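You operate a simulated robot arm through the tools that you are given. There is no shell and no other tool.

The job below is to be done with a simulated robot arm. You get a single attempt, and the scene is never put back.

TASK
Latch the pine board on the trestle stand and stain its middle.
Fine: red and blue latch over the board first; load the block brush at the stain tin and lay it back. A coat counts when it lies all over at full strength: go over it till it gets no stronger.

It is judged by the outcome, as a careful person would: the job done as asked, and still so three seconds after it is handed in. It fails if anything else is knocked over, pushed out of place, dropped, spilled or broken.

THE ROBOT
A 7-joint arm with a two-finger parallel gripper, fixed in place. Base frame: the origin is at the foot of the arm, x ahead of it, y to its left, z up. Units: mm, degrees, N and s.
With the tool pointing down near the work surface it reaches from about 200 to 740 mm from the base axis. Its first joint turns from -166.0 to 166.0 degrees. Payload 1.57 kg.
Tool frame: the origin (TCP) lies between the finger pads and is the grasp point; the fingertips stand 30 mm ahead of it; z points along the fingers, y is the line along which they close. The gripper opens to 110 mm. The fingers are 24 mm wide and 12 mm thick; the gripper's body (48 by 112 mm) begins 78 mm behind the TCP.
Orientation is that of the tool frame in the base frame, as a unit quaternion [x, y, z, w]. With the fingers straight down and closing along the base's y, the tool's x points along the base's -x, its y along +y and its z along -z.

THE INTERFACE
- The arm moves only by the tool step_arm. Its argument "rows" is a list of rows, each a list of 6 numbers: the shift along the tool's x, y, z in mm, then the turn, a rotation vector about the tool's x, y, z in degrees. In form: [[dx, dy, dz, rx, ry, rz], ...]. A call has 1 to 20 rows; each row shifts and turns the commanded pose from where the row before left it, along the tool's axes as they then stand. "hand" is the gripper command, from -1 (shut) to 1 (fully open), values between in proportion, set as the call begins (left out, the last holds). A row lasts 0.2 s, in which the tool goes at most 50 mm and 8.6 degrees; a call with a longer step from one row to the next is refused whole, and so is a gripper value outside its range. A pose out of reach is approached as far as the arm can. The call stops where the force on the tool passes 50 N (or 10 N more than at its start, if that is more) or the arm is blocked; 0.2 s more then pass. Each finger travels about 45 mm/s and halts on what it meets, pressing with about 21 N; the grip force reading is that of the motor and also rises with nothing between the fingers. The clock runs only during rows and for 0.2 s after the last one: add rows that do not move to give the fingers time. It gives the time, the measured TCP pose, the force on the tool (base axes), the opening and the grip force at its end, in the units of the frame above (readings bear some noise), with the torque about the TCP (base axes, N m) and any sound that the robot's microphone picked up.
- Cameras (640 x 400 px; columns grow to the right, rows downward): "scene" is fixed at [400.1, 498.5, 1345.7]; the picture's right is [-0.86, 0.51, 0.00], its down [0.49, 0.83, -0.28] and it looks along [-0.14, -0.24, -0.96] (base axes); focal length 214 px, centre (320, 200). "wrist" rides on the gripper at [70, 16, -141] in the tool frame; the picture's right is [-0.23, 0.97, 0.00], its down [-0.85, -0.20, -0.48] and it looks along [-0.47, -0.11, 0.88] (tool axes); focal length 222 px, centre (320, 200).
- capture(camera): a new picture of that camera. No time passes.
- lift_body(by): slides the trunk up (or, below 0, down) by that many mm; the arm rides with it, the base frame stays. It gives what a move gives, with no picture.
- probe_pixels(camera, pixels): for up to 12 pixels [column, row] of the newest picture of that camera ("zoom" is the newest enlarged one), the place [x, y, z] in the base frame of the surface seen there, good to about 2 mm. No time passes.
- close_up(camera, box): a new picture of the part [left, top, right, bottom] of that camera's present view, enlarged. No time passes.
- finish_job(): hands the job in; it is judged then, once.

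Open the gripper and draw the arm clear of the work before you hand the job in, unless the task says otherwise.

The tools are called after "Request:" as a command line: name --pt "numbers of a row" for each row, then --argument value for the rest, lists and objects as JSON in quotes. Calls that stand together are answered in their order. step_arm: Moves the arm, as the interface text tells. Its arguments: {"type":"object","properties":{"rows":{"type":"array"},"hand":{"type":"number"}},"required":["rows"]} The other tools are called the same way: lift_body (by) slides the trunk up or down; capture (camera) takes a picture; probe_pixels (camera, pixels) gives the place of the surface under pixels of a picture; close_up (camera, box) takes an enlarged picture of a part of a camera's view; finish_job () hands the job in.

At the start:

```text
time: 0.0
ee_pos: [270.3, 315.1, 1073.7]
orientation: [0.0, 1.0, 0.0, 0.0]
force: [-0.8, 0.2, 1.2]
torque: [0.0, -0.01, 0.03]
grip_width: 109.8
grip_force: 0.1
trunk travel left (down, up): [-500.0, 90.0]
```

scene: 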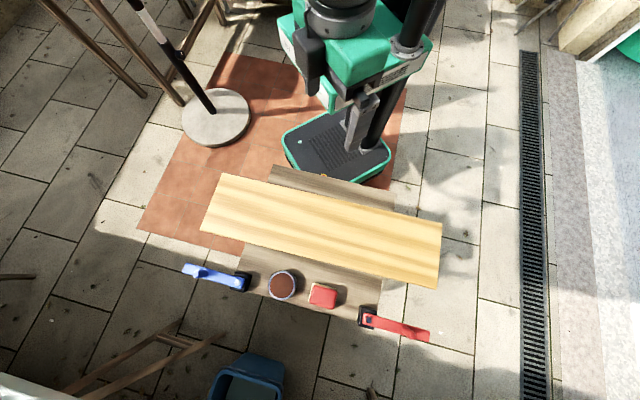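
wrist: 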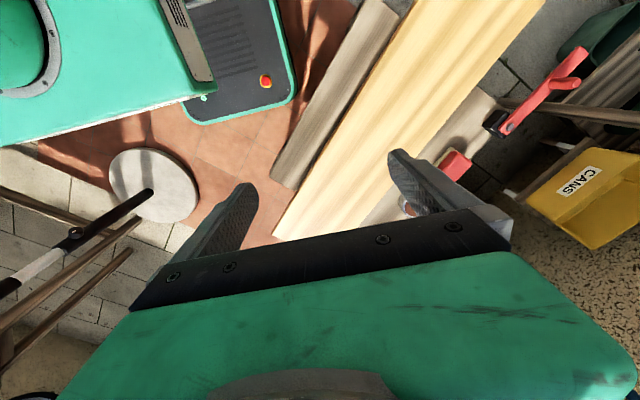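

The scene picture shows the pine board at about (320,230), a blue latch at (215,277), the stain tin at (283,285), a red block brush at (322,296) and a red latch at (395,323). I'll enlarge the work area to see the details.

Request:
close_up --camera "scene" --box '[160, 150, 480, 350]'

Request:
capture --camera "wrist"

```text
2.00 times, centred on (320, 250) of scene
```

zoom: 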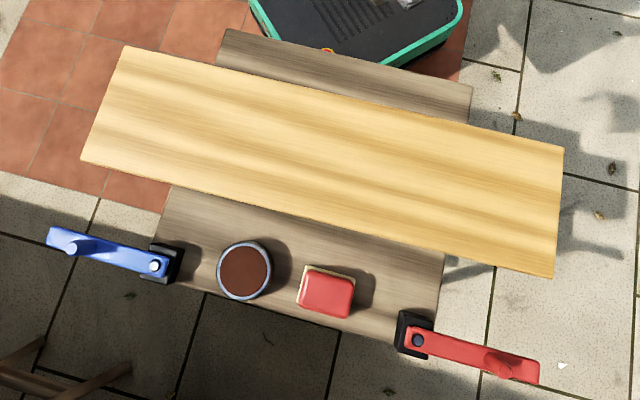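

```text
taken
```

wrist: 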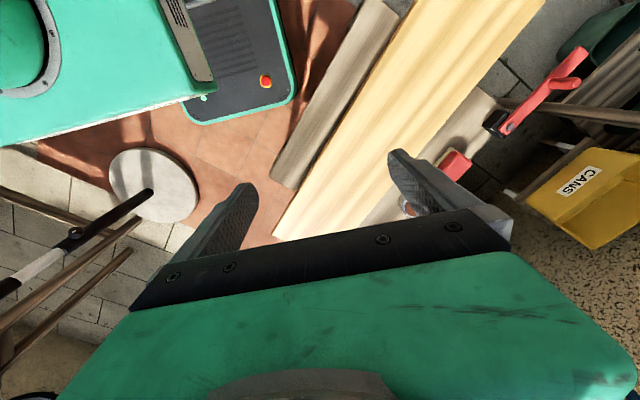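

The zoom shows pivots of the latches at (157,265) blue and (417,340) red, knobs at (72,247) and (497,362), the tin at (243,270) and the brush at (326,291). I'll probe the key points.

Request:
probe_pixels --camera "zoom" --pixels '[[72, 245], [155, 266], [120, 257], [50, 238], [175, 265], [418, 340], [497, 362], [460, 350], [535, 372], [405, 345], [243, 270], [326, 295]]'

Request:
probe_pixels --camera "zoom" --pixels '[[126, 50], [84, 158], [560, 150], [551, 275], [325, 160], [228, 35], [468, 90], [175, 192], [442, 256], [210, 288], [390, 340], [290, 250]]'

```text
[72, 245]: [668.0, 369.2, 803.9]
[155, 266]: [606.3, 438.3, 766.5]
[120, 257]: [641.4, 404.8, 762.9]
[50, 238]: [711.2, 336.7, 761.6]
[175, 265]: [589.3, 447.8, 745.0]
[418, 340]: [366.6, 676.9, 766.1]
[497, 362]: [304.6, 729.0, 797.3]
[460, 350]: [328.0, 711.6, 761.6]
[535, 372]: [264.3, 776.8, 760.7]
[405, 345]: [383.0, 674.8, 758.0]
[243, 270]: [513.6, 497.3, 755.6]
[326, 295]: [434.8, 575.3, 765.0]
```

```text
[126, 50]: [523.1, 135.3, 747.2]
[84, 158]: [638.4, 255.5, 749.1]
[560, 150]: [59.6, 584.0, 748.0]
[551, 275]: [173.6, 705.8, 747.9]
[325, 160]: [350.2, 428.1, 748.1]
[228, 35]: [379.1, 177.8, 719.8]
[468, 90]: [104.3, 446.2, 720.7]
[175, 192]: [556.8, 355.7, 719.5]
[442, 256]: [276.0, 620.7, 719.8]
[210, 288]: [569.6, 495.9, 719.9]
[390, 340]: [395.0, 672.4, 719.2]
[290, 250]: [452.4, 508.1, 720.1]
```

The stand top is at z≈720, the board top at z≈748 and the latch arms top at z≈762. I'll probe surrounding obstacles (pole, bins, trestles), and enlarge the latch details.

Request:
capture --camera "scene"

Request:
probe_pixels --camera "scene" --pixels '[[134, 3], [150, 25], [180, 60], [210, 108], [215, 125], [60, 10], [110, 20], [170, 80], [230, 370], [370, 60], [300, 45], [340, 15]]'

Request:
close_up --camera "scene" --box '[170, 240, 330, 340]'

Request:
close_up --camera "scene" --box '[300, 260, 460, 360]'

```text
taken
```

scene: 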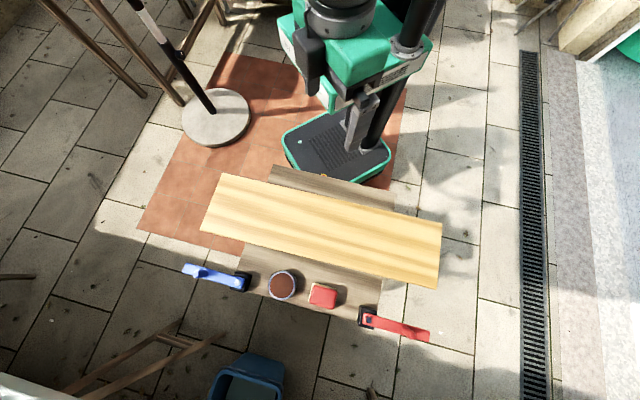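

```text
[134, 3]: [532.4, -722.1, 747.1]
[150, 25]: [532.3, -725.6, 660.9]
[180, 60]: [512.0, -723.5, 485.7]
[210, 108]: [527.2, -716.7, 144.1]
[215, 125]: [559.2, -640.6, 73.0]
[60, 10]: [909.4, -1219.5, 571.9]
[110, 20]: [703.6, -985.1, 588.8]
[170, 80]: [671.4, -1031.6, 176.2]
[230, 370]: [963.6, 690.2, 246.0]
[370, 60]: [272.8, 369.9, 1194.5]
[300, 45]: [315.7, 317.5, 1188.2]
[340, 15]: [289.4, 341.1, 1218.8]
```

```text
4.00 times, centred on (250, 290) of scene
```

zoom: 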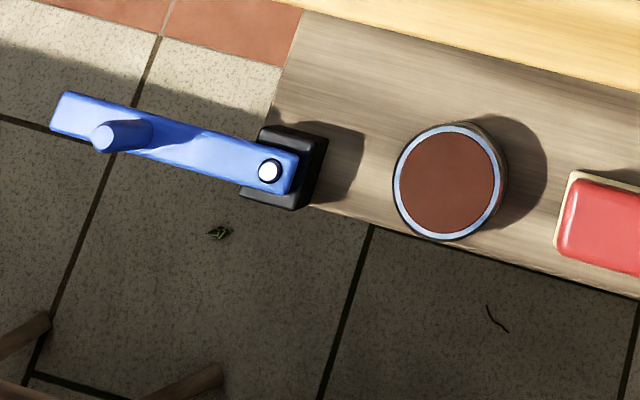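

```text
4.00 times, centred on (380, 310) of scene
```

zoom: 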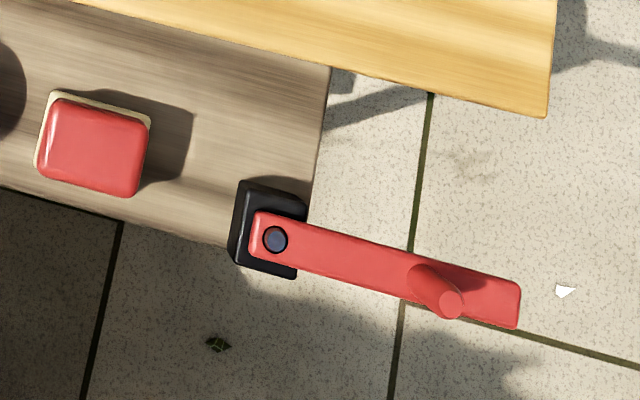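

I'll probe the red latch details on the newest zoom: knob top at (452,303), knob base at (420,275), pivot (275,240), arm edges and the brush.

Request:
probe_pixels --camera "zoom" --pixels '[[452, 303], [275, 240], [440, 303], [400, 285], [410, 258], [515, 326], [519, 284], [252, 215], [240, 185], [235, 262], [295, 276], [305, 205]]'

Request:
probe_pixels --camera "zoom" --pixels '[[62, 100], [145, 118], [132, 195], [42, 172], [95, 148], [50, 94], [150, 118], [36, 165], [80, 150], [110, 180], [325, 75], [100, 230]]'

```text
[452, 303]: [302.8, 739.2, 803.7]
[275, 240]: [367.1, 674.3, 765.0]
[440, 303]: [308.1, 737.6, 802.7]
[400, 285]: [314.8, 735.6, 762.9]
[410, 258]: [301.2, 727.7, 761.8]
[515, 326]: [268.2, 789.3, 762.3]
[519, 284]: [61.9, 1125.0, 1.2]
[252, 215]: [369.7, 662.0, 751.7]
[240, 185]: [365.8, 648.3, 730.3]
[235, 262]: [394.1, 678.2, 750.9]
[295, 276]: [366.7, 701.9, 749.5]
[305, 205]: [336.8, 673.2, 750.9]
```

```text
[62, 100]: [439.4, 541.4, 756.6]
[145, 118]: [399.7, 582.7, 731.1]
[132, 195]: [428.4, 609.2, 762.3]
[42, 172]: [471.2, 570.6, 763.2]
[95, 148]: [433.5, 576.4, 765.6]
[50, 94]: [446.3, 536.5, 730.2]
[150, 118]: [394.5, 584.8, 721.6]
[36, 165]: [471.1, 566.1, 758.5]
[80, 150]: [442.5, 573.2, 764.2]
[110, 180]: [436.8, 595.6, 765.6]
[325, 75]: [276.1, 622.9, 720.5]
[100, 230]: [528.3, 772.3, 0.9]
```

The latch arm runs from z≈751 to 762 with pivot (367,675), knob (303,738). Now I enlarge the board's middle to look for any marks and the tin, in the scene view.

Request:
close_up --camera "scene" --box '[240, 180, 400, 280]'

Request:
close_up --camera "wrist" --box '[260, 0, 580, 200]'

Request:
close_up --camera "scene" --box '[250, 262, 314, 302]'

```text
4.00 times, centred on (320, 230) of scene
```

zoom: 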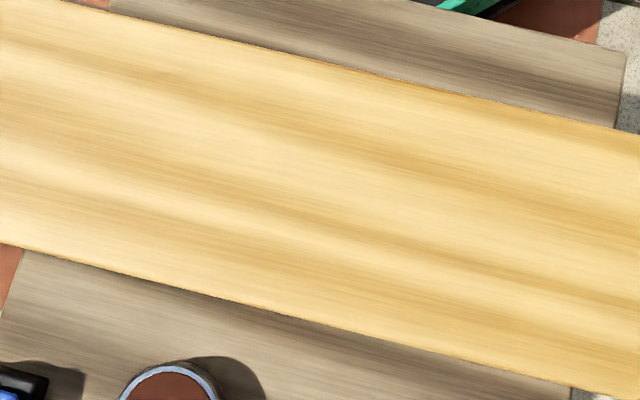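

```text
2.00 times, centred on (420, 100) of wrist
```

zoom: 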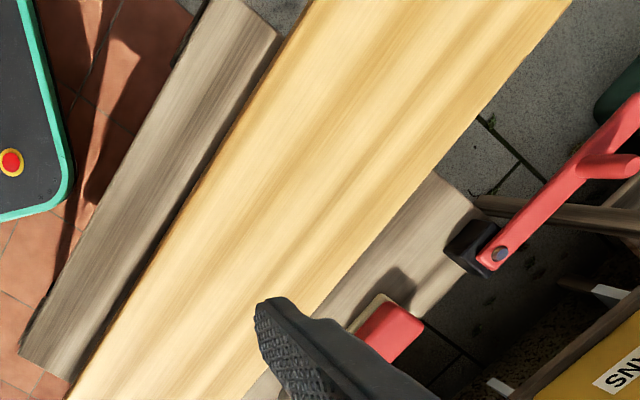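

```text
10.00 times, centred on (282, 282) of scene
```

zoom: 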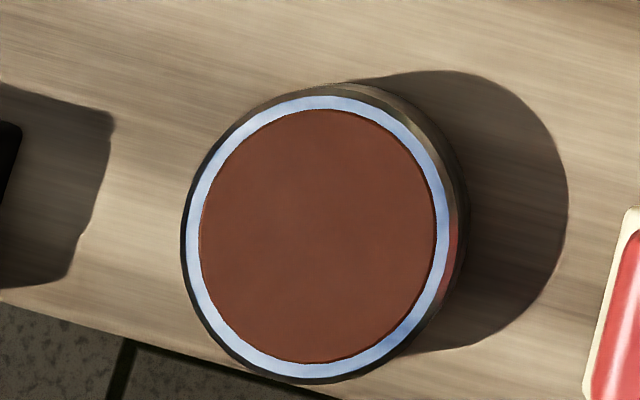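

The tin's rim is seen round (318,240) in the 10x zoom; I probe rim, stain surface and side.

Request:
probe_pixels --camera "zoom" --pixels '[[318, 235], [193, 240], [444, 240], [320, 103], [312, 371], [205, 240], [430, 240], [320, 118], [312, 355], [455, 220], [240, 200], [400, 300]]'

```text
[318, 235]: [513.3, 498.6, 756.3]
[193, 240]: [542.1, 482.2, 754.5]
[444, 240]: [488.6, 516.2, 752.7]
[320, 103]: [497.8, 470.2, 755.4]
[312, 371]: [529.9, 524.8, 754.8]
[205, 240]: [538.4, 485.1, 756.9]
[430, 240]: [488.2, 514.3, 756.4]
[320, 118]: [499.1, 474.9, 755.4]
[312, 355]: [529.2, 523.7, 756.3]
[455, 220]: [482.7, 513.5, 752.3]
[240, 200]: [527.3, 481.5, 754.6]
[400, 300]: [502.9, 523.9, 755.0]
```

Nothing is marked on the board; the tin's flat stain surface is at z≈756, centred near (514,498), diameter ≈65. I turn the tool about the vertical by 45.9° so that its closing axis runs along the board's length, staying high.

Request:
step_arm --pt "0 0 0 0 0 -7.65" --pt "0 0 0 0 0 -7.65" --pt "0 0 0 0 0 -7.65" --pt "0 0 0 0 0 -7.65" --pt "0 0 0 0 0 -7.65" --pt "0 0 0 0 0 -7.65"

Request:
capture --camera "wrist"

Request:
capture --camera "scene"

```text
time: 1.4
ee_pos: [269.7, 316.7, 1072.4]
orientation: [-0.391, 0.921, 0.0, 0.001]
force: [-0.8, 0.3, -0.3]
torque: [0.01, -0.01, 0.02]
grip_width: 110.2
grip_force: 0.0
trunk travel left (down, up): [-500.0, 90.0]
```

```text
taken
```

wrist: 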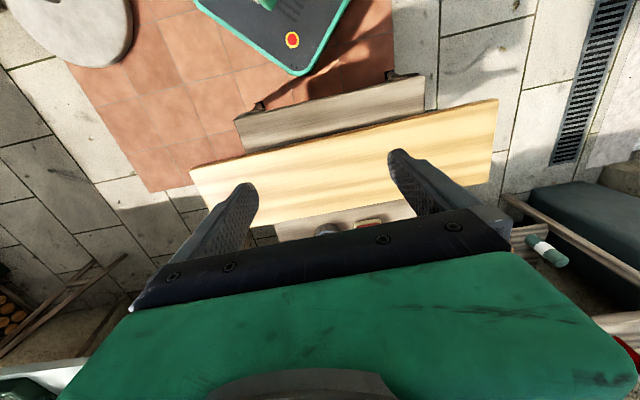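

```text
taken
```

scene: 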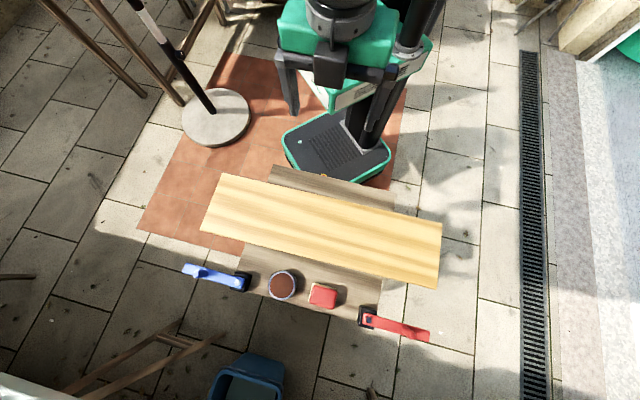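

The tool is now aligned with the board. I tilt it 30° outward (for reach) and move above the red knob near (303,738), at z≈950, to test the reach.

Request:
step_arm --pt "0 0 0 0 -7.5 0" --pt "0 0 0 0 -7.5 0" --pt "0 0 0 0 -7.5 0" --pt "0 0 0 0 -7.5 0" --pt "-22.1 27.1 26.9 0 0 0" --pt "-22.1 27.1 26.9 0 0 0" --pt "-22.1 27.1 26.9 0 0 0" --pt "-22.1 27.1 26.9 0 0 0" --pt "-22.1 27.1 26.9 0 0 0" --pt "-22.1 27.1 26.9 0 0 0" --pt "-22.1 27.1 26.9 0 0 0" --pt "-22.1 27.1 26.9 0 0 0" --pt "-22.1 27.1 26.9 0 0 0" --pt "-22.1 27.1 26.9 0 0 0" --pt "0 0 0 0 0 0"

Request:
capture --camera "scene"

Request:
capture --camera "wrist"

```text
time: 4.6
ee_pos: [299.5, 738.6, 952.5]
orientation: [-0.377, 0.889, 0.101, 0.239]
force: [-0.1, -1.1, 0.2]
torque: [-0.01, 0.0, 0.0]
grip_width: 110.1
grip_force: 0.0
trunk travel left (down, up): [-500.0, 90.0]
```

```text
taken
```

scene: 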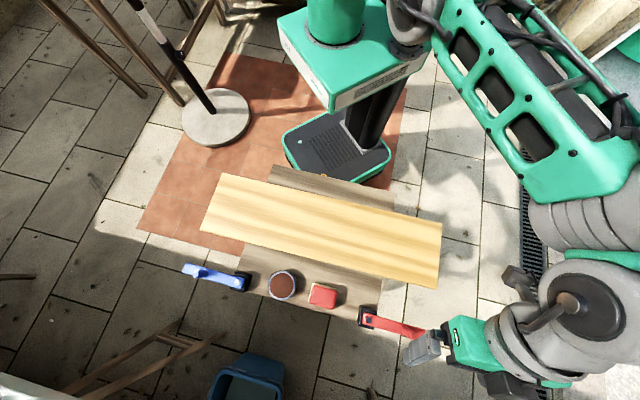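

```text
taken
```

wrist: 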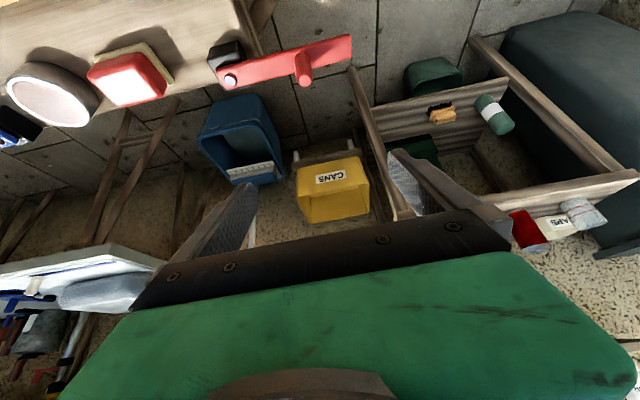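

The reach is fine; in the wrist view the red knob shows at (303,75), pivot at (229,78), tin at (52,95) and brush at (128,80). I probe these on the wrist picture.

Request:
probe_pixels --camera "wrist" --pixels '[[306, 84], [304, 78], [301, 62], [229, 79], [350, 45], [342, 55], [225, 50], [128, 80], [100, 60], [170, 75], [127, 55], [130, 100]]'

Request:
close_up --camera "wrist" --box '[200, 0, 400, 125]'

Request:
close_up --camera "wrist" --box '[0, 20, 200, 145]'

```text
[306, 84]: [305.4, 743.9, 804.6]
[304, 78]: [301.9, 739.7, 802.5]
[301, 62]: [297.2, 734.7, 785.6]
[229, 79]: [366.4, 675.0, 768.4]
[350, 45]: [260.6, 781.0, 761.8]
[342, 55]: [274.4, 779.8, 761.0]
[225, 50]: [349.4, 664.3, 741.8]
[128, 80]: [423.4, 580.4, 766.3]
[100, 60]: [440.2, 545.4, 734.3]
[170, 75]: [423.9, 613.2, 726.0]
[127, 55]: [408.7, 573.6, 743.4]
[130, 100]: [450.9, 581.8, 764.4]
```

```text
3.20 times, centred on (300, 62) of wrist
```

zoom: 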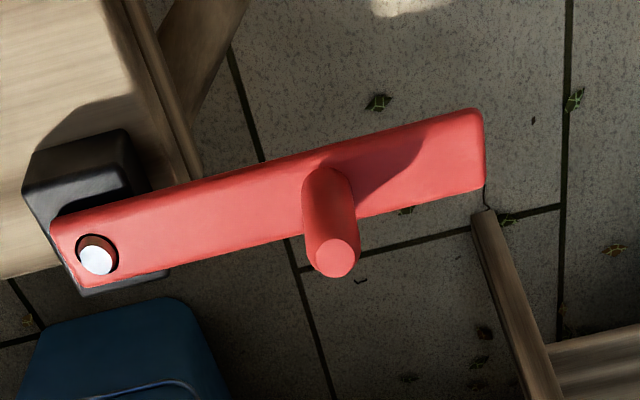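

```text
3.20 times, centred on (100, 82) of wrist
```

zoom: 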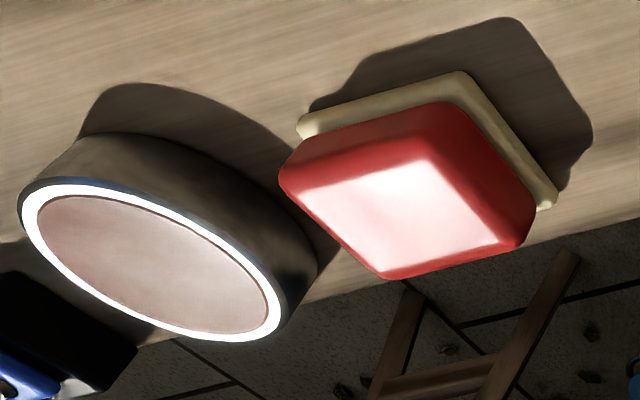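

The red knob's top centre is about (303.5,741,804), about 17 mm thick, on a 90 mm radius from the pivot (366.5,675). I check the heights of the objects beyond before lowering.

Request:
probe_pixels --camera "wrist" --pixels '[[335, 180], [240, 110], [240, 180], [360, 80], [370, 140], [390, 205], [500, 90], [560, 190], [430, 75], [100, 250], [590, 210], [320, 165]]'

```text
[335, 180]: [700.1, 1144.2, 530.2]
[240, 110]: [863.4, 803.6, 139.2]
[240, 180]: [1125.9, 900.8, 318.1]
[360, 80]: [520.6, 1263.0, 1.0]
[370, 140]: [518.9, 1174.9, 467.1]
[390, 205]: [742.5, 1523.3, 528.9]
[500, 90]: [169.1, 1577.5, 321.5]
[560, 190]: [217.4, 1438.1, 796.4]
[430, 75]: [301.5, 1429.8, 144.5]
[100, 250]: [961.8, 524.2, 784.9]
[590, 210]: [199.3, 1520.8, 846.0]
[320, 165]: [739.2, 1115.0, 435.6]
```

All else lies lower or far beyond. I set the fingers to about 50 mm opening and lower the tool to z≈860 over the red knob.

Request:
step_arm --pt "16.6 -0.4 25.8 0 0 0" --pt "16.6 -0.4 25.8 0 0 0" --pt "16.6 -0.4 25.8 0 0 0" --pt "0 0 0 0 0 0" --pt "0 0 0 0 0 0" --pt "0 0 0 0 0 0" --hand -0.1

Request:
capture --camera "wrist"

Request:
capture --camera "scene"

```text
time: 6.0
ee_pos: [298.6, 736.4, 858.7]
orientation: [-0.376, 0.89, 0.101, 0.238]
force: [-0.8, 0.5, -0.2]
torque: [0.0, 0.01, 0.0]
grip_width: 49.3
grip_force: 0.1
trunk travel left (down, up): [-500.0, 90.0]
```

```text
taken
```

wrist: 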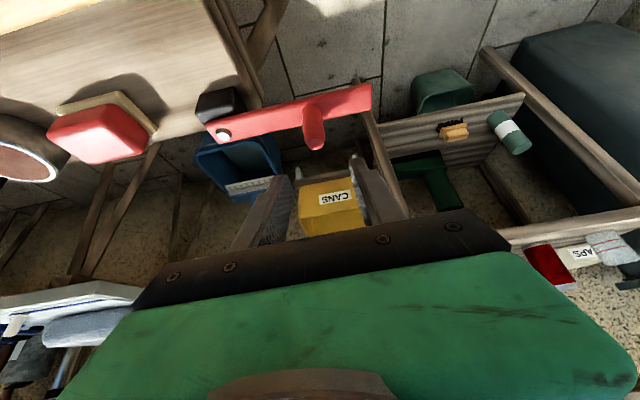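

```text
taken
```

scene: 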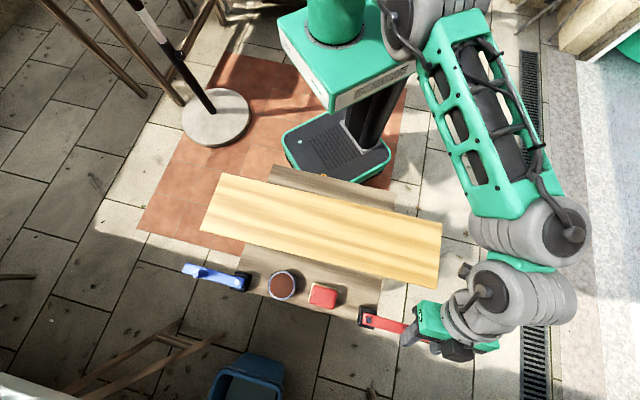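

The knob at (313,130) lies between the fingers in line. I lower to z≈802 so that the fingers straddle the knob above the latch arm.

Request:
step_arm --pt "7.6 0 12 0 0 0" --pt "7.6 0 12 0 0 0" --pt "7.6 0 12 0 0 0" --pt "7.6 0 12 0 0 0" --pt "0 0 0 0 0 0"

Request:
capture --camera "wrist"

Request:
close_up --camera "scene" --box '[340, 270, 500, 370]'

```text
time: 7.2
ee_pos: [298.3, 733.6, 801.1]
orientation: [-0.376, 0.89, 0.101, 0.238]
force: [-0.1, 0.4, 0.1]
torque: [-0.01, 0.04, -0.02]
grip_width: 49.5
grip_force: 0.0
trunk travel left (down, up): [-500.0, 90.0]
```

```text
taken
```

wrist: 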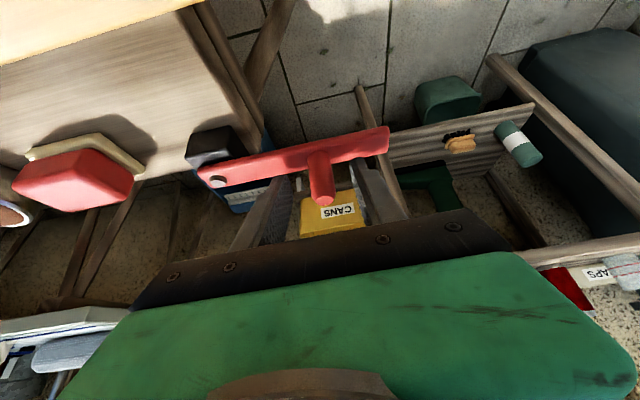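

```text
4.00 times, centred on (420, 320) of scene
```

zoom: 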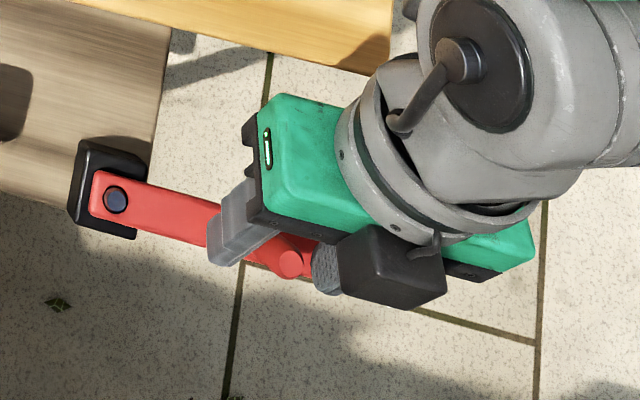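

The knob at (322,178) sits between the finger pads. I close the fingers on it.

Request:
step_arm --pt "0 0 0 0 0 0" --pt "0 0 0 0 0 0" --pt "0 0 0 0 0 0" --pt "0 0 0 0 0 0" --hand -1

Request:
capture --camera "wrist"

```text
time: 8.2
ee_pos: [296.9, 734.6, 801.2]
orientation: [-0.378, 0.889, 0.1, 0.238]
force: [-4.8, 3.8, 0.2]
torque: [0.33, 0.31, 0.03]
grip_width: 18.3
grip_force: 21.4
trunk travel left (down, up): [-500.0, 90.0]
```

```text
taken
```

wrist: 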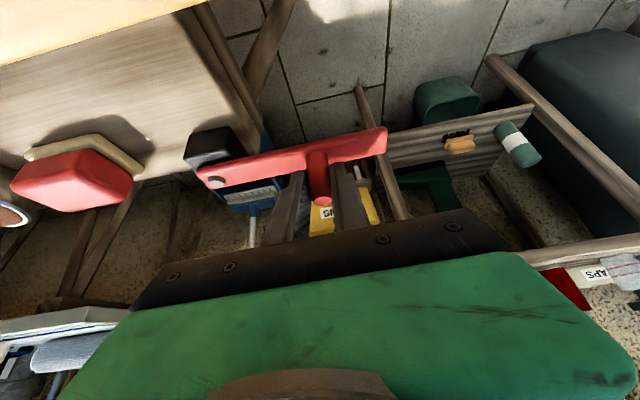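

The fingers hold the knob (18.3 mm, 21 N). I drag it along the first half of its arc about the pivot, toward the board.

Request:
step_arm --pt "6.39 0 -3.69 0 0 0" --pt "6.37 -0.6 -3.68 0 0 0" --pt "6.31 -1.19 -3.65 0 0 0" --pt "6.21 -1.77 -3.59 0 0 0" --pt "6.06 -2.34 -3.5 0 0 0" --pt "5.88 -2.9 -3.4 0 0 0" --pt "5.66 -3.43 -3.27 0 0 0" --pt "5.4 -3.95 -3.12 0 0 0" --pt "5.12 -4.43 -2.96 0 0 0" --pt "4.79 -4.89 -2.77 0 0 0"

Request:
capture --camera "wrist"

Request:
close_up --camera "scene" --box '[320, 240, 480, 340]'

```text
time: 10.4
ee_pos: [268.9, 667.6, 802.0]
orientation: [-0.377, 0.889, 0.101, 0.238]
force: [-14.2, 0.2, 0.1]
torque: [-0.11, 0.44, 0.19]
grip_width: 17.9
grip_force: 21.0
trunk travel left (down, up): [-500.0, 90.0]
```

```text
taken
```

wrist: 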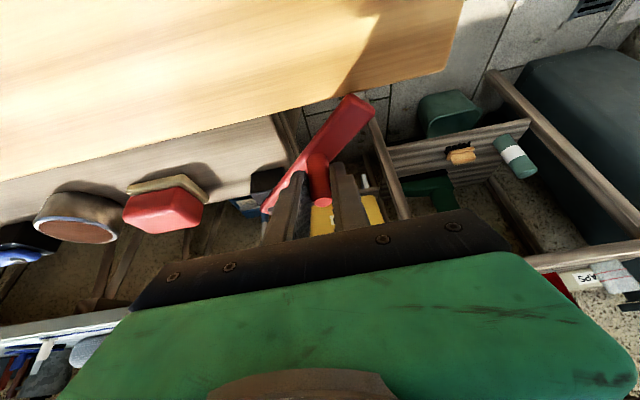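

```text
4.00 times, centred on (400, 290) of scene
```

zoom: 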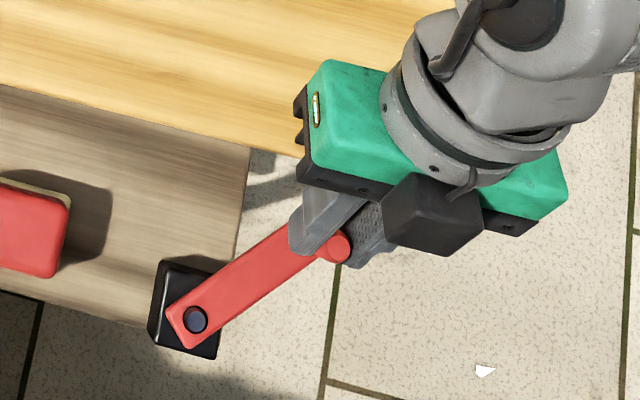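

The latch turns smoothly (now about 45°), with some radial pull. I carry on through the second half of the arc with a slightly larger radius.

Request:
step_arm --pt "4.62 -5.12 -2.67 0 0 0" --pt "4.27 -5.55 -2.47 0 0 0" --pt "3.89 -5.95 -2.25 0 0 0" --pt "3.46 -6.31 -2.0 0 0 0" --pt "3.03 -6.64 -1.75 0 0 0" --pt "2.32 -7.01 -1.34 0 0 0" --pt "1.82 -7.2 -1.05 0 0 0" --pt "1.32 -7.35 -0.76 0 0 0" --pt "0.81 -7.45 -0.47 0 0 0" --pt "0.29 -7.82 -0.17 0 0 0"

Request:
capture --camera "wrist"

Request:
close_up --camera "scene" --box '[300, 220, 460, 320]'

```text
time: 12.6
ee_pos: [292.6, 603.9, 803.1]
orientation: [-0.378, 0.888, 0.103, 0.239]
force: [-0.6, 19.9, 0.4]
torque: [-0.25, -0.26, 0.2]
grip_width: 18.2
grip_force: 20.5
trunk travel left (down, up): [-500.0, 90.0]
```

```text
taken
```

wrist: 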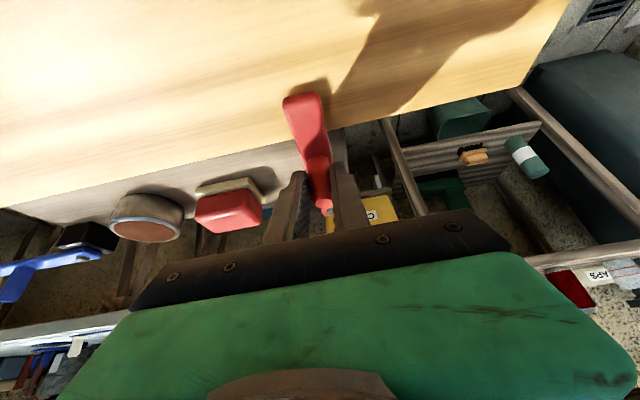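

```text
4.00 times, centred on (380, 270) of scene
```

zoom: 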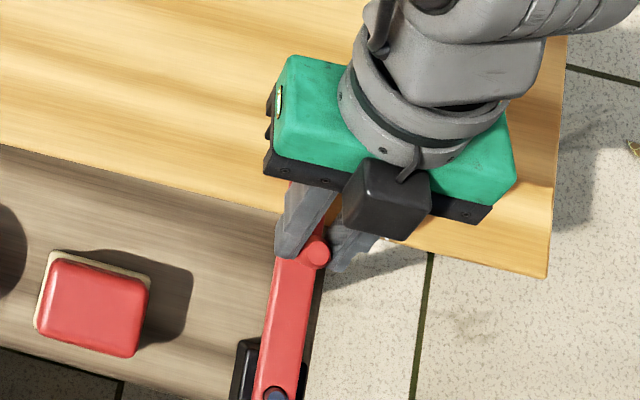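

The latch lies nearly square over the board edge. I probe its edge points on the zoom to measure the angle.

Request:
probe_pixels --camera "zoom" --pixels '[[270, 330], [276, 280], [262, 370], [314, 300], [308, 350], [290, 300], [282, 350], [272, 395]]'

Request:
close_up --camera "wrist" --box '[200, 60, 440, 210]'

```text
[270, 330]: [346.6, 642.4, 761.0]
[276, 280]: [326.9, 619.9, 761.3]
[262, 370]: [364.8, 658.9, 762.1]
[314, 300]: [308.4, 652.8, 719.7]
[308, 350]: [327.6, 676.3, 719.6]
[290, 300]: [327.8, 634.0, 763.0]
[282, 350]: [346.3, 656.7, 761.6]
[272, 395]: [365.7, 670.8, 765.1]
```

```text
2.67 times, centred on (320, 135) of wrist
```

zoom: 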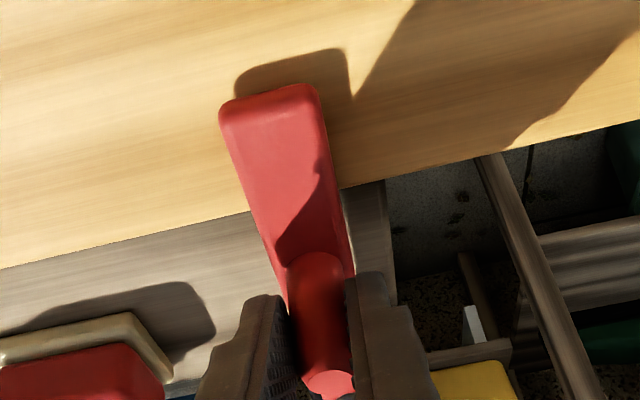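

The latch edge runs parallel to −v, i.e. it is turned about 90° and pushes against its stop (14 N). I ease the strain by a small back-shift and open the fingers to about 50 mm.

Request:
step_arm --pt "-0.9 2.5 0.5 0 0 0" --pt "0 0 0 0 0 0"

Request:
step_arm --pt "0 0 0 0 0 0" --pt "0 0 0 0 0 0" --pt "0 0 0 0 0 0" --hand -0.2

Request:
close_up --camera "scene" --box '[300, 220, 460, 320]'

```text
time: 13.2
ee_pos: [293.2, 603.0, 802.5]
orientation: [-0.377, 0.889, 0.102, 0.239]
force: [-10.7, 15.4, 7.7]
torque: [-0.17, -0.21, 0.28]
grip_width: 18.2
grip_force: 21.3
trunk travel left (down, up): [-500.0, 90.0]
```

```text
time: 14.0
ee_pos: [294.1, 602.3, 802.0]
orientation: [-0.376, 0.89, 0.1, 0.239]
force: [-0.7, -0.3, 1.0]
torque: [0.01, -0.02, 0.01]
grip_width: 43.9
grip_force: 0.1
trunk travel left (down, up): [-500.0, 90.0]
```

```text
4.00 times, centred on (380, 270) of scene
```

zoom: 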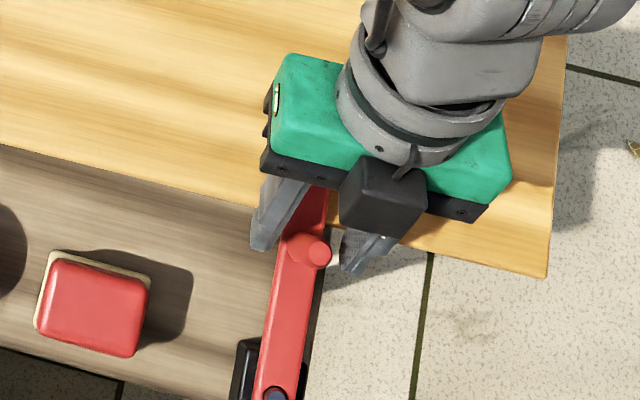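

The red latch stays put. I raise the tool clear and look at it whole.

Request:
step_arm --pt "-10 0 -17.3 0 0 0" --pt "-20 0 -34.6 0 0 0" --pt "-20 0 -34.6 0 0 0" --pt "-20 -40 -20 0 0 0" --pt "0 -45 0 0 0 0" --pt "0 -45 0 0 0 0" --pt "0 -45 0 0 0 0"

Request:
capture --camera "scene"

Request:
capture --camera "wrist"

```text
time: 15.6
ee_pos: [427.0, 485.9, 931.5]
orientation: [-0.377, 0.889, 0.101, 0.238]
force: [0.6, 0.0, -0.4]
torque: [0.0, 0.0, 0.01]
grip_width: 44.2
grip_force: 0.0
trunk travel left (down, up): [-500.0, 90.0]
```

```text
taken
```

scene: 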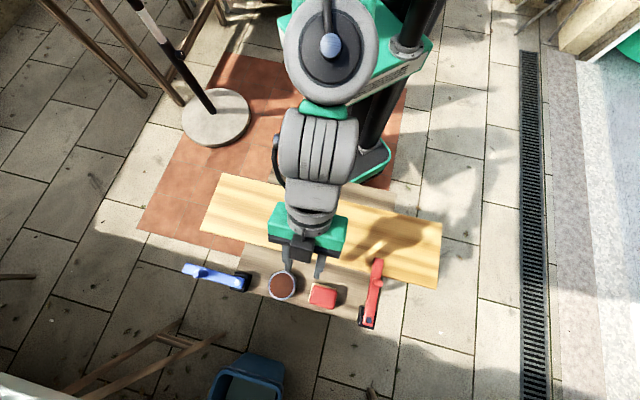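

```text
taken
```

wrist: 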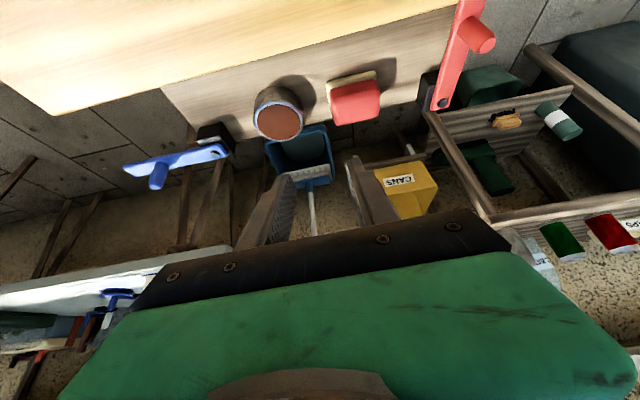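

The red latch is over the board. I probe both latches on the wrist picture: the red at (438,100) to (475,5), the blue knob (158,180), blue pivot (217,150).

Request:
close_up --camera "wrist" --box '[100, 100, 300, 225]'

Request:
probe_pixels --camera "wrist" --pixels '[[442, 103], [449, 70], [456, 45], [462, 20], [479, 48], [155, 183], [220, 152], [127, 165], [190, 158], [160, 175], [278, 122], [355, 102]]'

```text
3.20 times, centred on (200, 162) of wrist
```

zoom: 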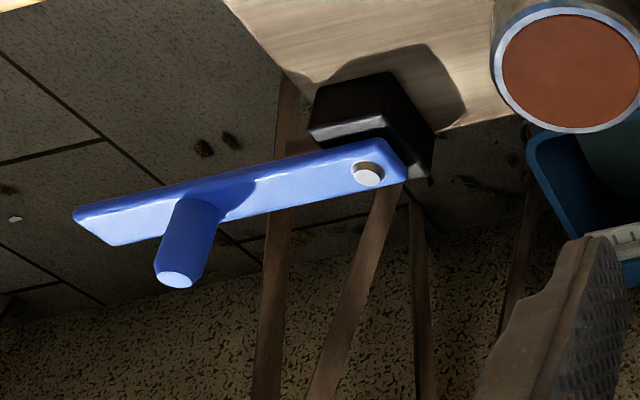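

```text
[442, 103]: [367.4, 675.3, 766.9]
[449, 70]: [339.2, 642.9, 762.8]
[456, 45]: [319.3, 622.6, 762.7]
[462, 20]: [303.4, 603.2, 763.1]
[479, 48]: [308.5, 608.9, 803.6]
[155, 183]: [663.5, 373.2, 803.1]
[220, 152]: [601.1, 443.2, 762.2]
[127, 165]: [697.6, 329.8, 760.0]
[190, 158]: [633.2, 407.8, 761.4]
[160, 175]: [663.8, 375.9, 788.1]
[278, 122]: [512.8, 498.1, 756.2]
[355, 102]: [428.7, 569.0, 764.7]
```

The red arm reads about −90°. I probe the blue latch details in the enlarged wrist view: knob top (177,281), pivot (368,173).

Request:
probe_pixels --camera "zoom" --pixels '[[177, 281], [165, 281], [190, 281], [368, 172], [185, 240], [85, 220], [110, 240], [300, 180], [395, 150], [300, 205], [290, 165], [185, 210]]'

```text
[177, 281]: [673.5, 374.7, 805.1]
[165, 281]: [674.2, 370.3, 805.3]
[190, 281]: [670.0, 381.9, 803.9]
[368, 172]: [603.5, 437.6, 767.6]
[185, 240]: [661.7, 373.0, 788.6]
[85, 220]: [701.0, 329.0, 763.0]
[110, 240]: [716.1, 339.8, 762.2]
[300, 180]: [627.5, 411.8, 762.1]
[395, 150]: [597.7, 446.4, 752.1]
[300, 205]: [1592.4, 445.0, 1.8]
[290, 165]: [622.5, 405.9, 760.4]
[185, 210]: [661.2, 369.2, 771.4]
```

The blue knob is at about (671,374,804), pivot (604.5,438), radius 92. I go above it at z≈860 with the fingers about 50 mm open.

Request:
step_arm --pt "-5.65 -42.2 17 0 0 0" --pt "-5.65 -42.2 17 0 0 0" --pt "-5.65 -42.2 17 0 0 0" --pt "-5.65 -42.2 17 0 0 0" --pt "-5.65 -42.2 17 0 0 0" --pt "-5.65 -42.2 17 0 0 0" --pt "0 0 0 0 0 0" --hand -0.1

Request:
capture --camera "wrist"

Request:
capture --camera "scene"

```text
time: 17.2
ee_pos: [665.7, 368.7, 858.7]
orientation: [-0.376, 0.89, 0.101, 0.238]
force: [-0.5, 0.5, -0.5]
torque: [0.0, 0.02, 0.01]
grip_width: 49.5
grip_force: 0.0
trunk travel left (down, up): [-500.0, 90.0]
```

```text
taken
```

wrist: 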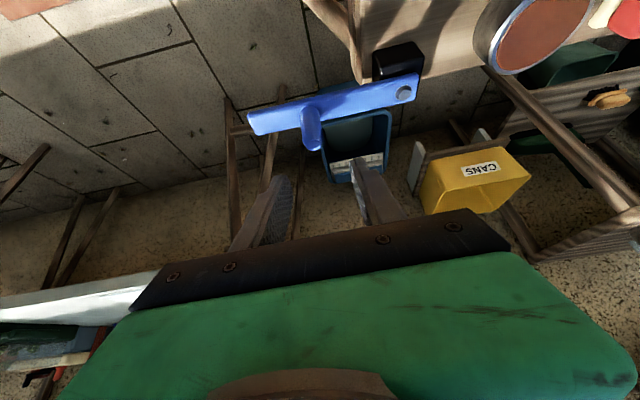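

```text
taken
```

scene: 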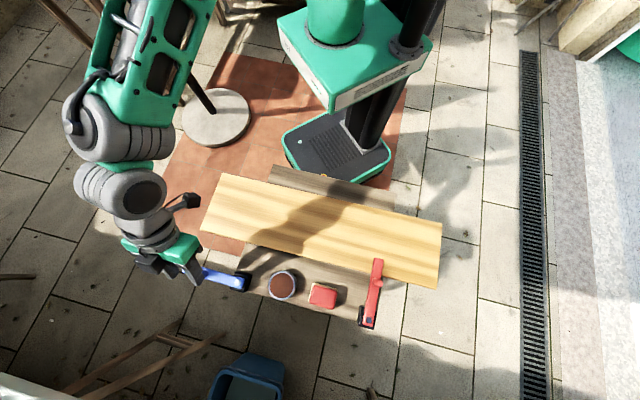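

The fingers are over the blue knob (312,130). The elbow swings near the pole in the picture, so I probe it before going on.

Request:
probe_pixels --camera "scene" --pixels '[[80, 130], [130, 70], [150, 20], [130, 190], [160, 240], [185, 200], [205, 90], [130, 10]]'

Request:
probe_pixels --camera "wrist" --pixels '[[312, 143], [305, 143], [318, 143], [405, 94], [312, 125], [100, 305], [345, 165]]'

```text
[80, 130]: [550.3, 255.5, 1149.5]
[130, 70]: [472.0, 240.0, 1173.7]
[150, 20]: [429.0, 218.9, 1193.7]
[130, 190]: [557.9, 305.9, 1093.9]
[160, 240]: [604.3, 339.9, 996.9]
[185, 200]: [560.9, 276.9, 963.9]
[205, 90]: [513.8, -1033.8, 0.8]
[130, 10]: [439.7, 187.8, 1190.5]
```

```text
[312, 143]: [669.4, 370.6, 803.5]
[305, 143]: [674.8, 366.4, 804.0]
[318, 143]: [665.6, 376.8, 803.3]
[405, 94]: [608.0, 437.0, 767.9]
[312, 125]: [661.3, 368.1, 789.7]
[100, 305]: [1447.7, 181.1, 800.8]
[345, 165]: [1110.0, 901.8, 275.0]
```

The elbow is well clear of the pole. I lower onto the blue knob to z≈802 and then close the fingers.

Request:
step_arm --pt "7.8 -0.2 12 0 0 0" --pt "7.8 -0.2 12 0 0 0" --pt "7.8 -0.2 12 0 0 0" --pt "7.8 -0.2 12 0 0 0" --pt "0 0 0 0 0 0"

Request:
capture --camera "wrist"

```text
time: 18.4
ee_pos: [662.7, 364.6, 801.8]
orientation: [-0.377, 0.889, 0.101, 0.239]
force: [0.5, -1.2, -0.8]
torque: [0.0, 0.01, 0.01]
grip_width: 49.6
grip_force: 0.1
trunk travel left (down, up): [-500.0, 90.0]
```

```text
taken
```

wrist: 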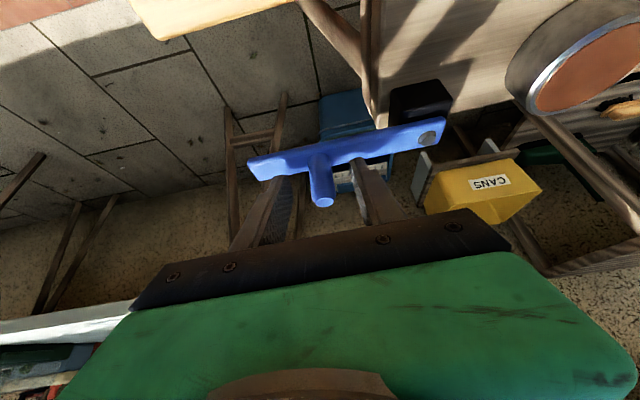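

The blue knob (320,180) is between the pads; I close the fingers.

Request:
step_arm --pt "0 0 0 0 0 0" --pt "0 0 0 0 0 0" --pt "0 0 0 0 0 0" --pt "0 0 0 0 0 0" --hand -1

```text
time: 19.4
ee_pos: [662.1, 365.2, 801.6]
orientation: [-0.377, 0.889, 0.101, 0.238]
force: [-2.9, 1.4, -0.4]
torque: [0.2, 0.2, 0.08]
grip_width: 18.1
grip_force: 21.0
trunk travel left (down, up): [-500.0, 90.0]
```

The knob is held (18.1 mm). I drag it through the first half of its arc toward the board.

Request:
step_arm --pt "6.28 0.35 -3.63 0 0 0" --pt "6.24 0.92 -3.6 0 0 0" --pt "6.16 1.48 -3.56 0 0 0" --pt "6.04 2.03 -3.49 0 0 0" --pt "5.88 2.57 -3.4 0 0 0" --pt "5.69 3.1 -3.29 0 0 0" --pt "5.46 3.6 -3.16 0 0 0" --pt "5.2 4.09 -3.0 0 0 0" --pt "4.9 4.55 -2.83 0 0 0" --pt "4.58 4.98 -2.65 0 0 0"

Request:
close_up --camera "scene" --box '[150, 210, 310, 310]'

```text
time: 21.6
ee_pos: [597.5, 335.8, 802.1]
orientation: [-0.376, 0.89, 0.101, 0.237]
force: [1.8, -0.2, 1.0]
torque: [0.07, -0.13, -0.16]
grip_width: 18.1
grip_force: 21.0
trunk travel left (down, up): [-500.0, 90.0]
```

```text
4.00 times, centred on (230, 260) of scene
```

zoom: 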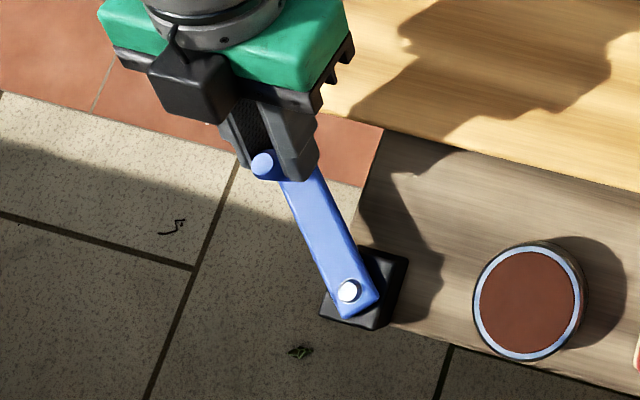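

The blue latch follows with little force (about 45°). I continue the arc to just past square.

Request:
step_arm --pt "4.36 5.56 -2.52 0 0 0" --pt "3.96 5.95 -2.29 0 0 0" --pt "3.53 6.3 -2.04 0 0 0" --pt "3.07 6.61 -1.77 0 0 0" --pt "2.6 6.88 -1.5 0 0 0" --pt "2.11 7.1 -1.22 0 0 0" --pt "1.6 7.27 -0.93 0 0 0" --pt "1.09 7.4 -0.63 0 0 0" --pt "0.56 7.48 -0.33 0 0 0" --pt "0.04 7.5 -0.02 0 0 0"

Request:
close_up --camera "scene" --box '[170, 200, 330, 300]'

Request:
capture --camera "wrist"

```text
time: 23.8
ee_pos: [532.9, 364.7, 801.0]
orientation: [-0.375, 0.89, 0.101, 0.239]
force: [11.0, -6.7, -1.2]
torque: [0.49, 0.24, -0.25]
grip_width: 18.2
grip_force: 20.9
trunk travel left (down, up): [-500.0, 90.0]
```

```text
4.00 times, centred on (250, 250) of scene
```

zoom: 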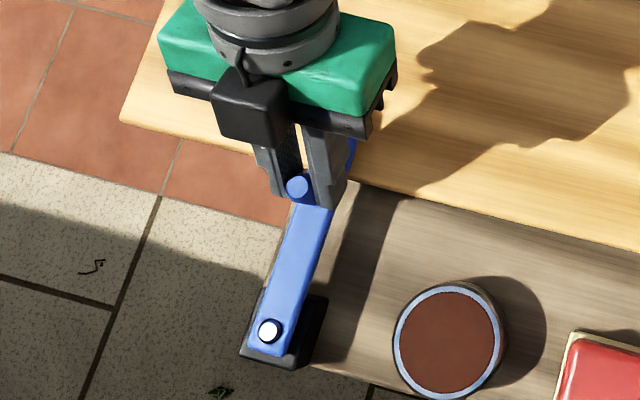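

```text
taken
```

wrist: 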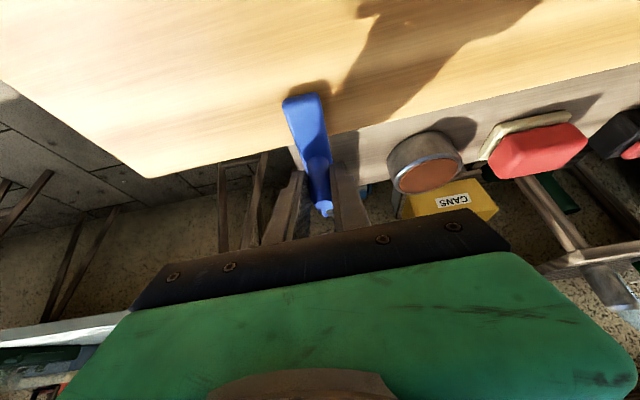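

The blue latch is square over the board edge and meets its stop (13 N). I ease back slightly, open the fingers, and rise.

Request:
step_arm --pt "0 -2 0 0 0 0" --pt "0 0 0 0 0 0"

Request:
step_arm --pt "0 0 0 0 0 0" --pt "0 0 0 0 0 0" --pt "0 0 0 0 0 0" --hand -0.2

Request:
step_arm --pt "-10 0 -17.3 0 0 0" --pt "-20 0 -34.6 0 0 0" --pt "-20 0 -34.6 0 0 0" --pt "-20 40 -20 0 0 0" --pt "0 45 0 0 0 0" --pt "0 45 0 0 0 0" --pt "0 30 0 0 0 0" --pt "0 0 0 0 0 0"

Request:
capture --camera "scene"

Request:
capture --camera "wrist"

```text
time: 24.4
ee_pos: [533.4, 363.0, 800.5]
orientation: [-0.376, 0.889, 0.101, 0.239]
force: [10.8, -7.9, 0.0]
torque: [0.28, 0.24, -0.12]
grip_width: 18.2
grip_force: 20.7
trunk travel left (down, up): [-500.0, 90.0]
```

```text
time: 25.2
ee_pos: [532.2, 364.8, 800.4]
orientation: [-0.377, 0.889, 0.101, 0.238]
force: [-0.4, 0.7, 0.2]
torque: [0.0, 0.01, 0.0]
grip_width: 44.1
grip_force: 0.0
trunk travel left (down, up): [-500.0, 90.0]
```

```text
time: 27.0
ee_pos: [425.1, 483.1, 930.1]
orientation: [-0.376, 0.89, 0.1, 0.238]
force: [1.1, 0.3, -0.6]
torque: [0.01, 0.0, 0.0]
grip_width: 43.7
grip_force: 0.0
trunk travel left (down, up): [-500.0, 90.0]
```

```text
taken
```

scene: 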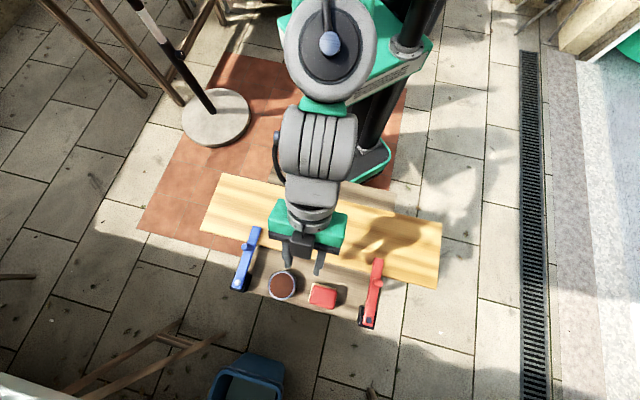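

```text
taken
```

wrist: 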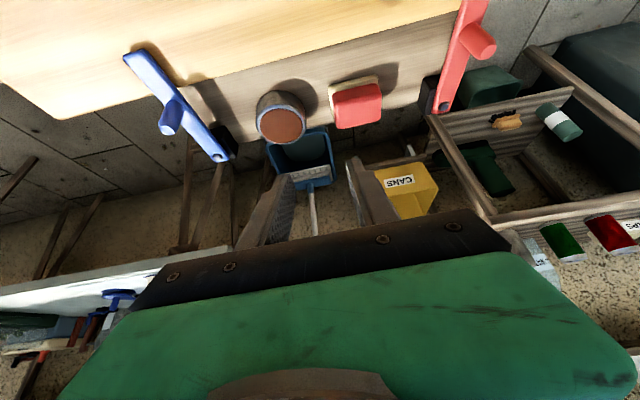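

Both latches are now over the board. I check their angles and the board's corners by probing.

Request:
probe_pixels --camera "wrist" --pixels '[[220, 155], [200, 130], [160, 88], [140, 65], [443, 103], [452, 62], [466, 12], [170, 130], [479, 48]]'

Request:
probe_pixels --camera "scene" --pixels '[[223, 175], [202, 229], [440, 225], [435, 287], [250, 240], [376, 275]]'

Request:
close_up --camera "scene" --box '[210, 210, 402, 330]'

```text
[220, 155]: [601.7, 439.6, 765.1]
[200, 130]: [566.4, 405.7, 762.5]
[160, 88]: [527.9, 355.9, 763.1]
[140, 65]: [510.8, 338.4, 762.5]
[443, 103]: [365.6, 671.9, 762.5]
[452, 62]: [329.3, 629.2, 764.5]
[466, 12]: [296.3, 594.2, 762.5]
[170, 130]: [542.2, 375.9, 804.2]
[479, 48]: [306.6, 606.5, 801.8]
```

```text
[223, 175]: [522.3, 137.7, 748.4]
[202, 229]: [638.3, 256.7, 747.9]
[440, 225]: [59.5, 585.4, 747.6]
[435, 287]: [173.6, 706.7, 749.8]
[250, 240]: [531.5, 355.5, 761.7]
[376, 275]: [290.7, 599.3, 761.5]
```

```text
3.33 times, centred on (306, 270) of scene
```

zoom: 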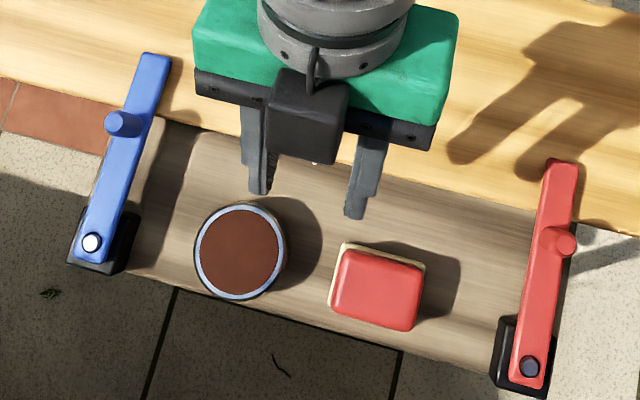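

The latches and board are all in place (board corners unchanged). Now the brush: I enlarge it in both views for its exact footprint.

Request:
close_up --camera "scene" --box '[298, 274, 346, 304]'

Request:
probe_pixels --camera "zoom" --pixels '[[320, 200], [300, 300], [150, 60], [500, 130], [480, 350], [120, 290], [140, 50], [520, 120], [90, 310], [300, 100], [180, 180], [470, 240]]'

Request:
close_up --camera "wrist" --box '[310, 60, 406, 120]'

```text
13.33 times, centred on (322, 289) of scene
```

zoom: 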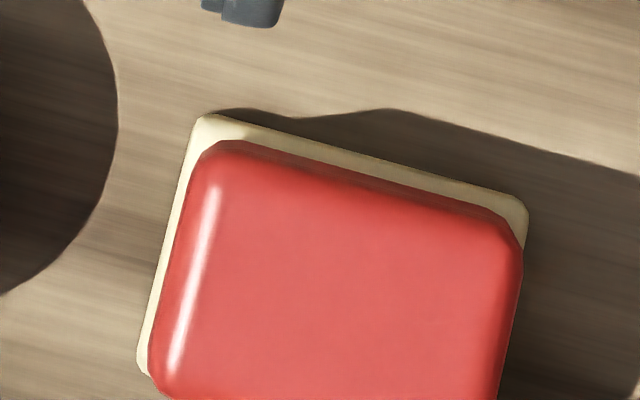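

```text
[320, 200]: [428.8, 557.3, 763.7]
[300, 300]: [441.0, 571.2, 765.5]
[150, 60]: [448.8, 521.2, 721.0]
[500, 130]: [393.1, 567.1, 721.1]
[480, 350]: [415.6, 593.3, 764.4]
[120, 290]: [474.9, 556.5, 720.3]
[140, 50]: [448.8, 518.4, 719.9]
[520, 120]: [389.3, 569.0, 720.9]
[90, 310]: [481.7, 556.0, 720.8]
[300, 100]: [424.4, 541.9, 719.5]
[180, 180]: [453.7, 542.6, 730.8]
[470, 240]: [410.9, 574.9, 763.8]
```

```text
6.67 times, centred on (358, 90) of wrist
```

zoom: 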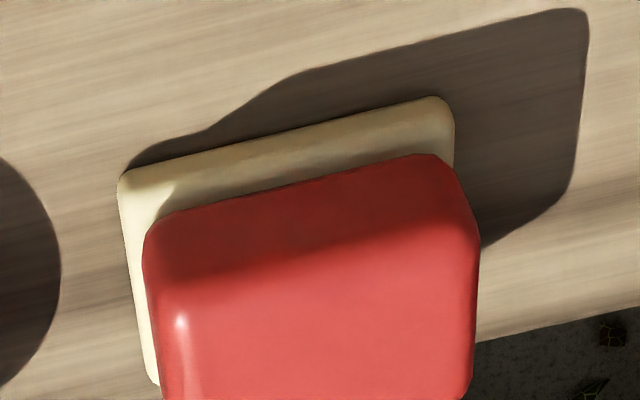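

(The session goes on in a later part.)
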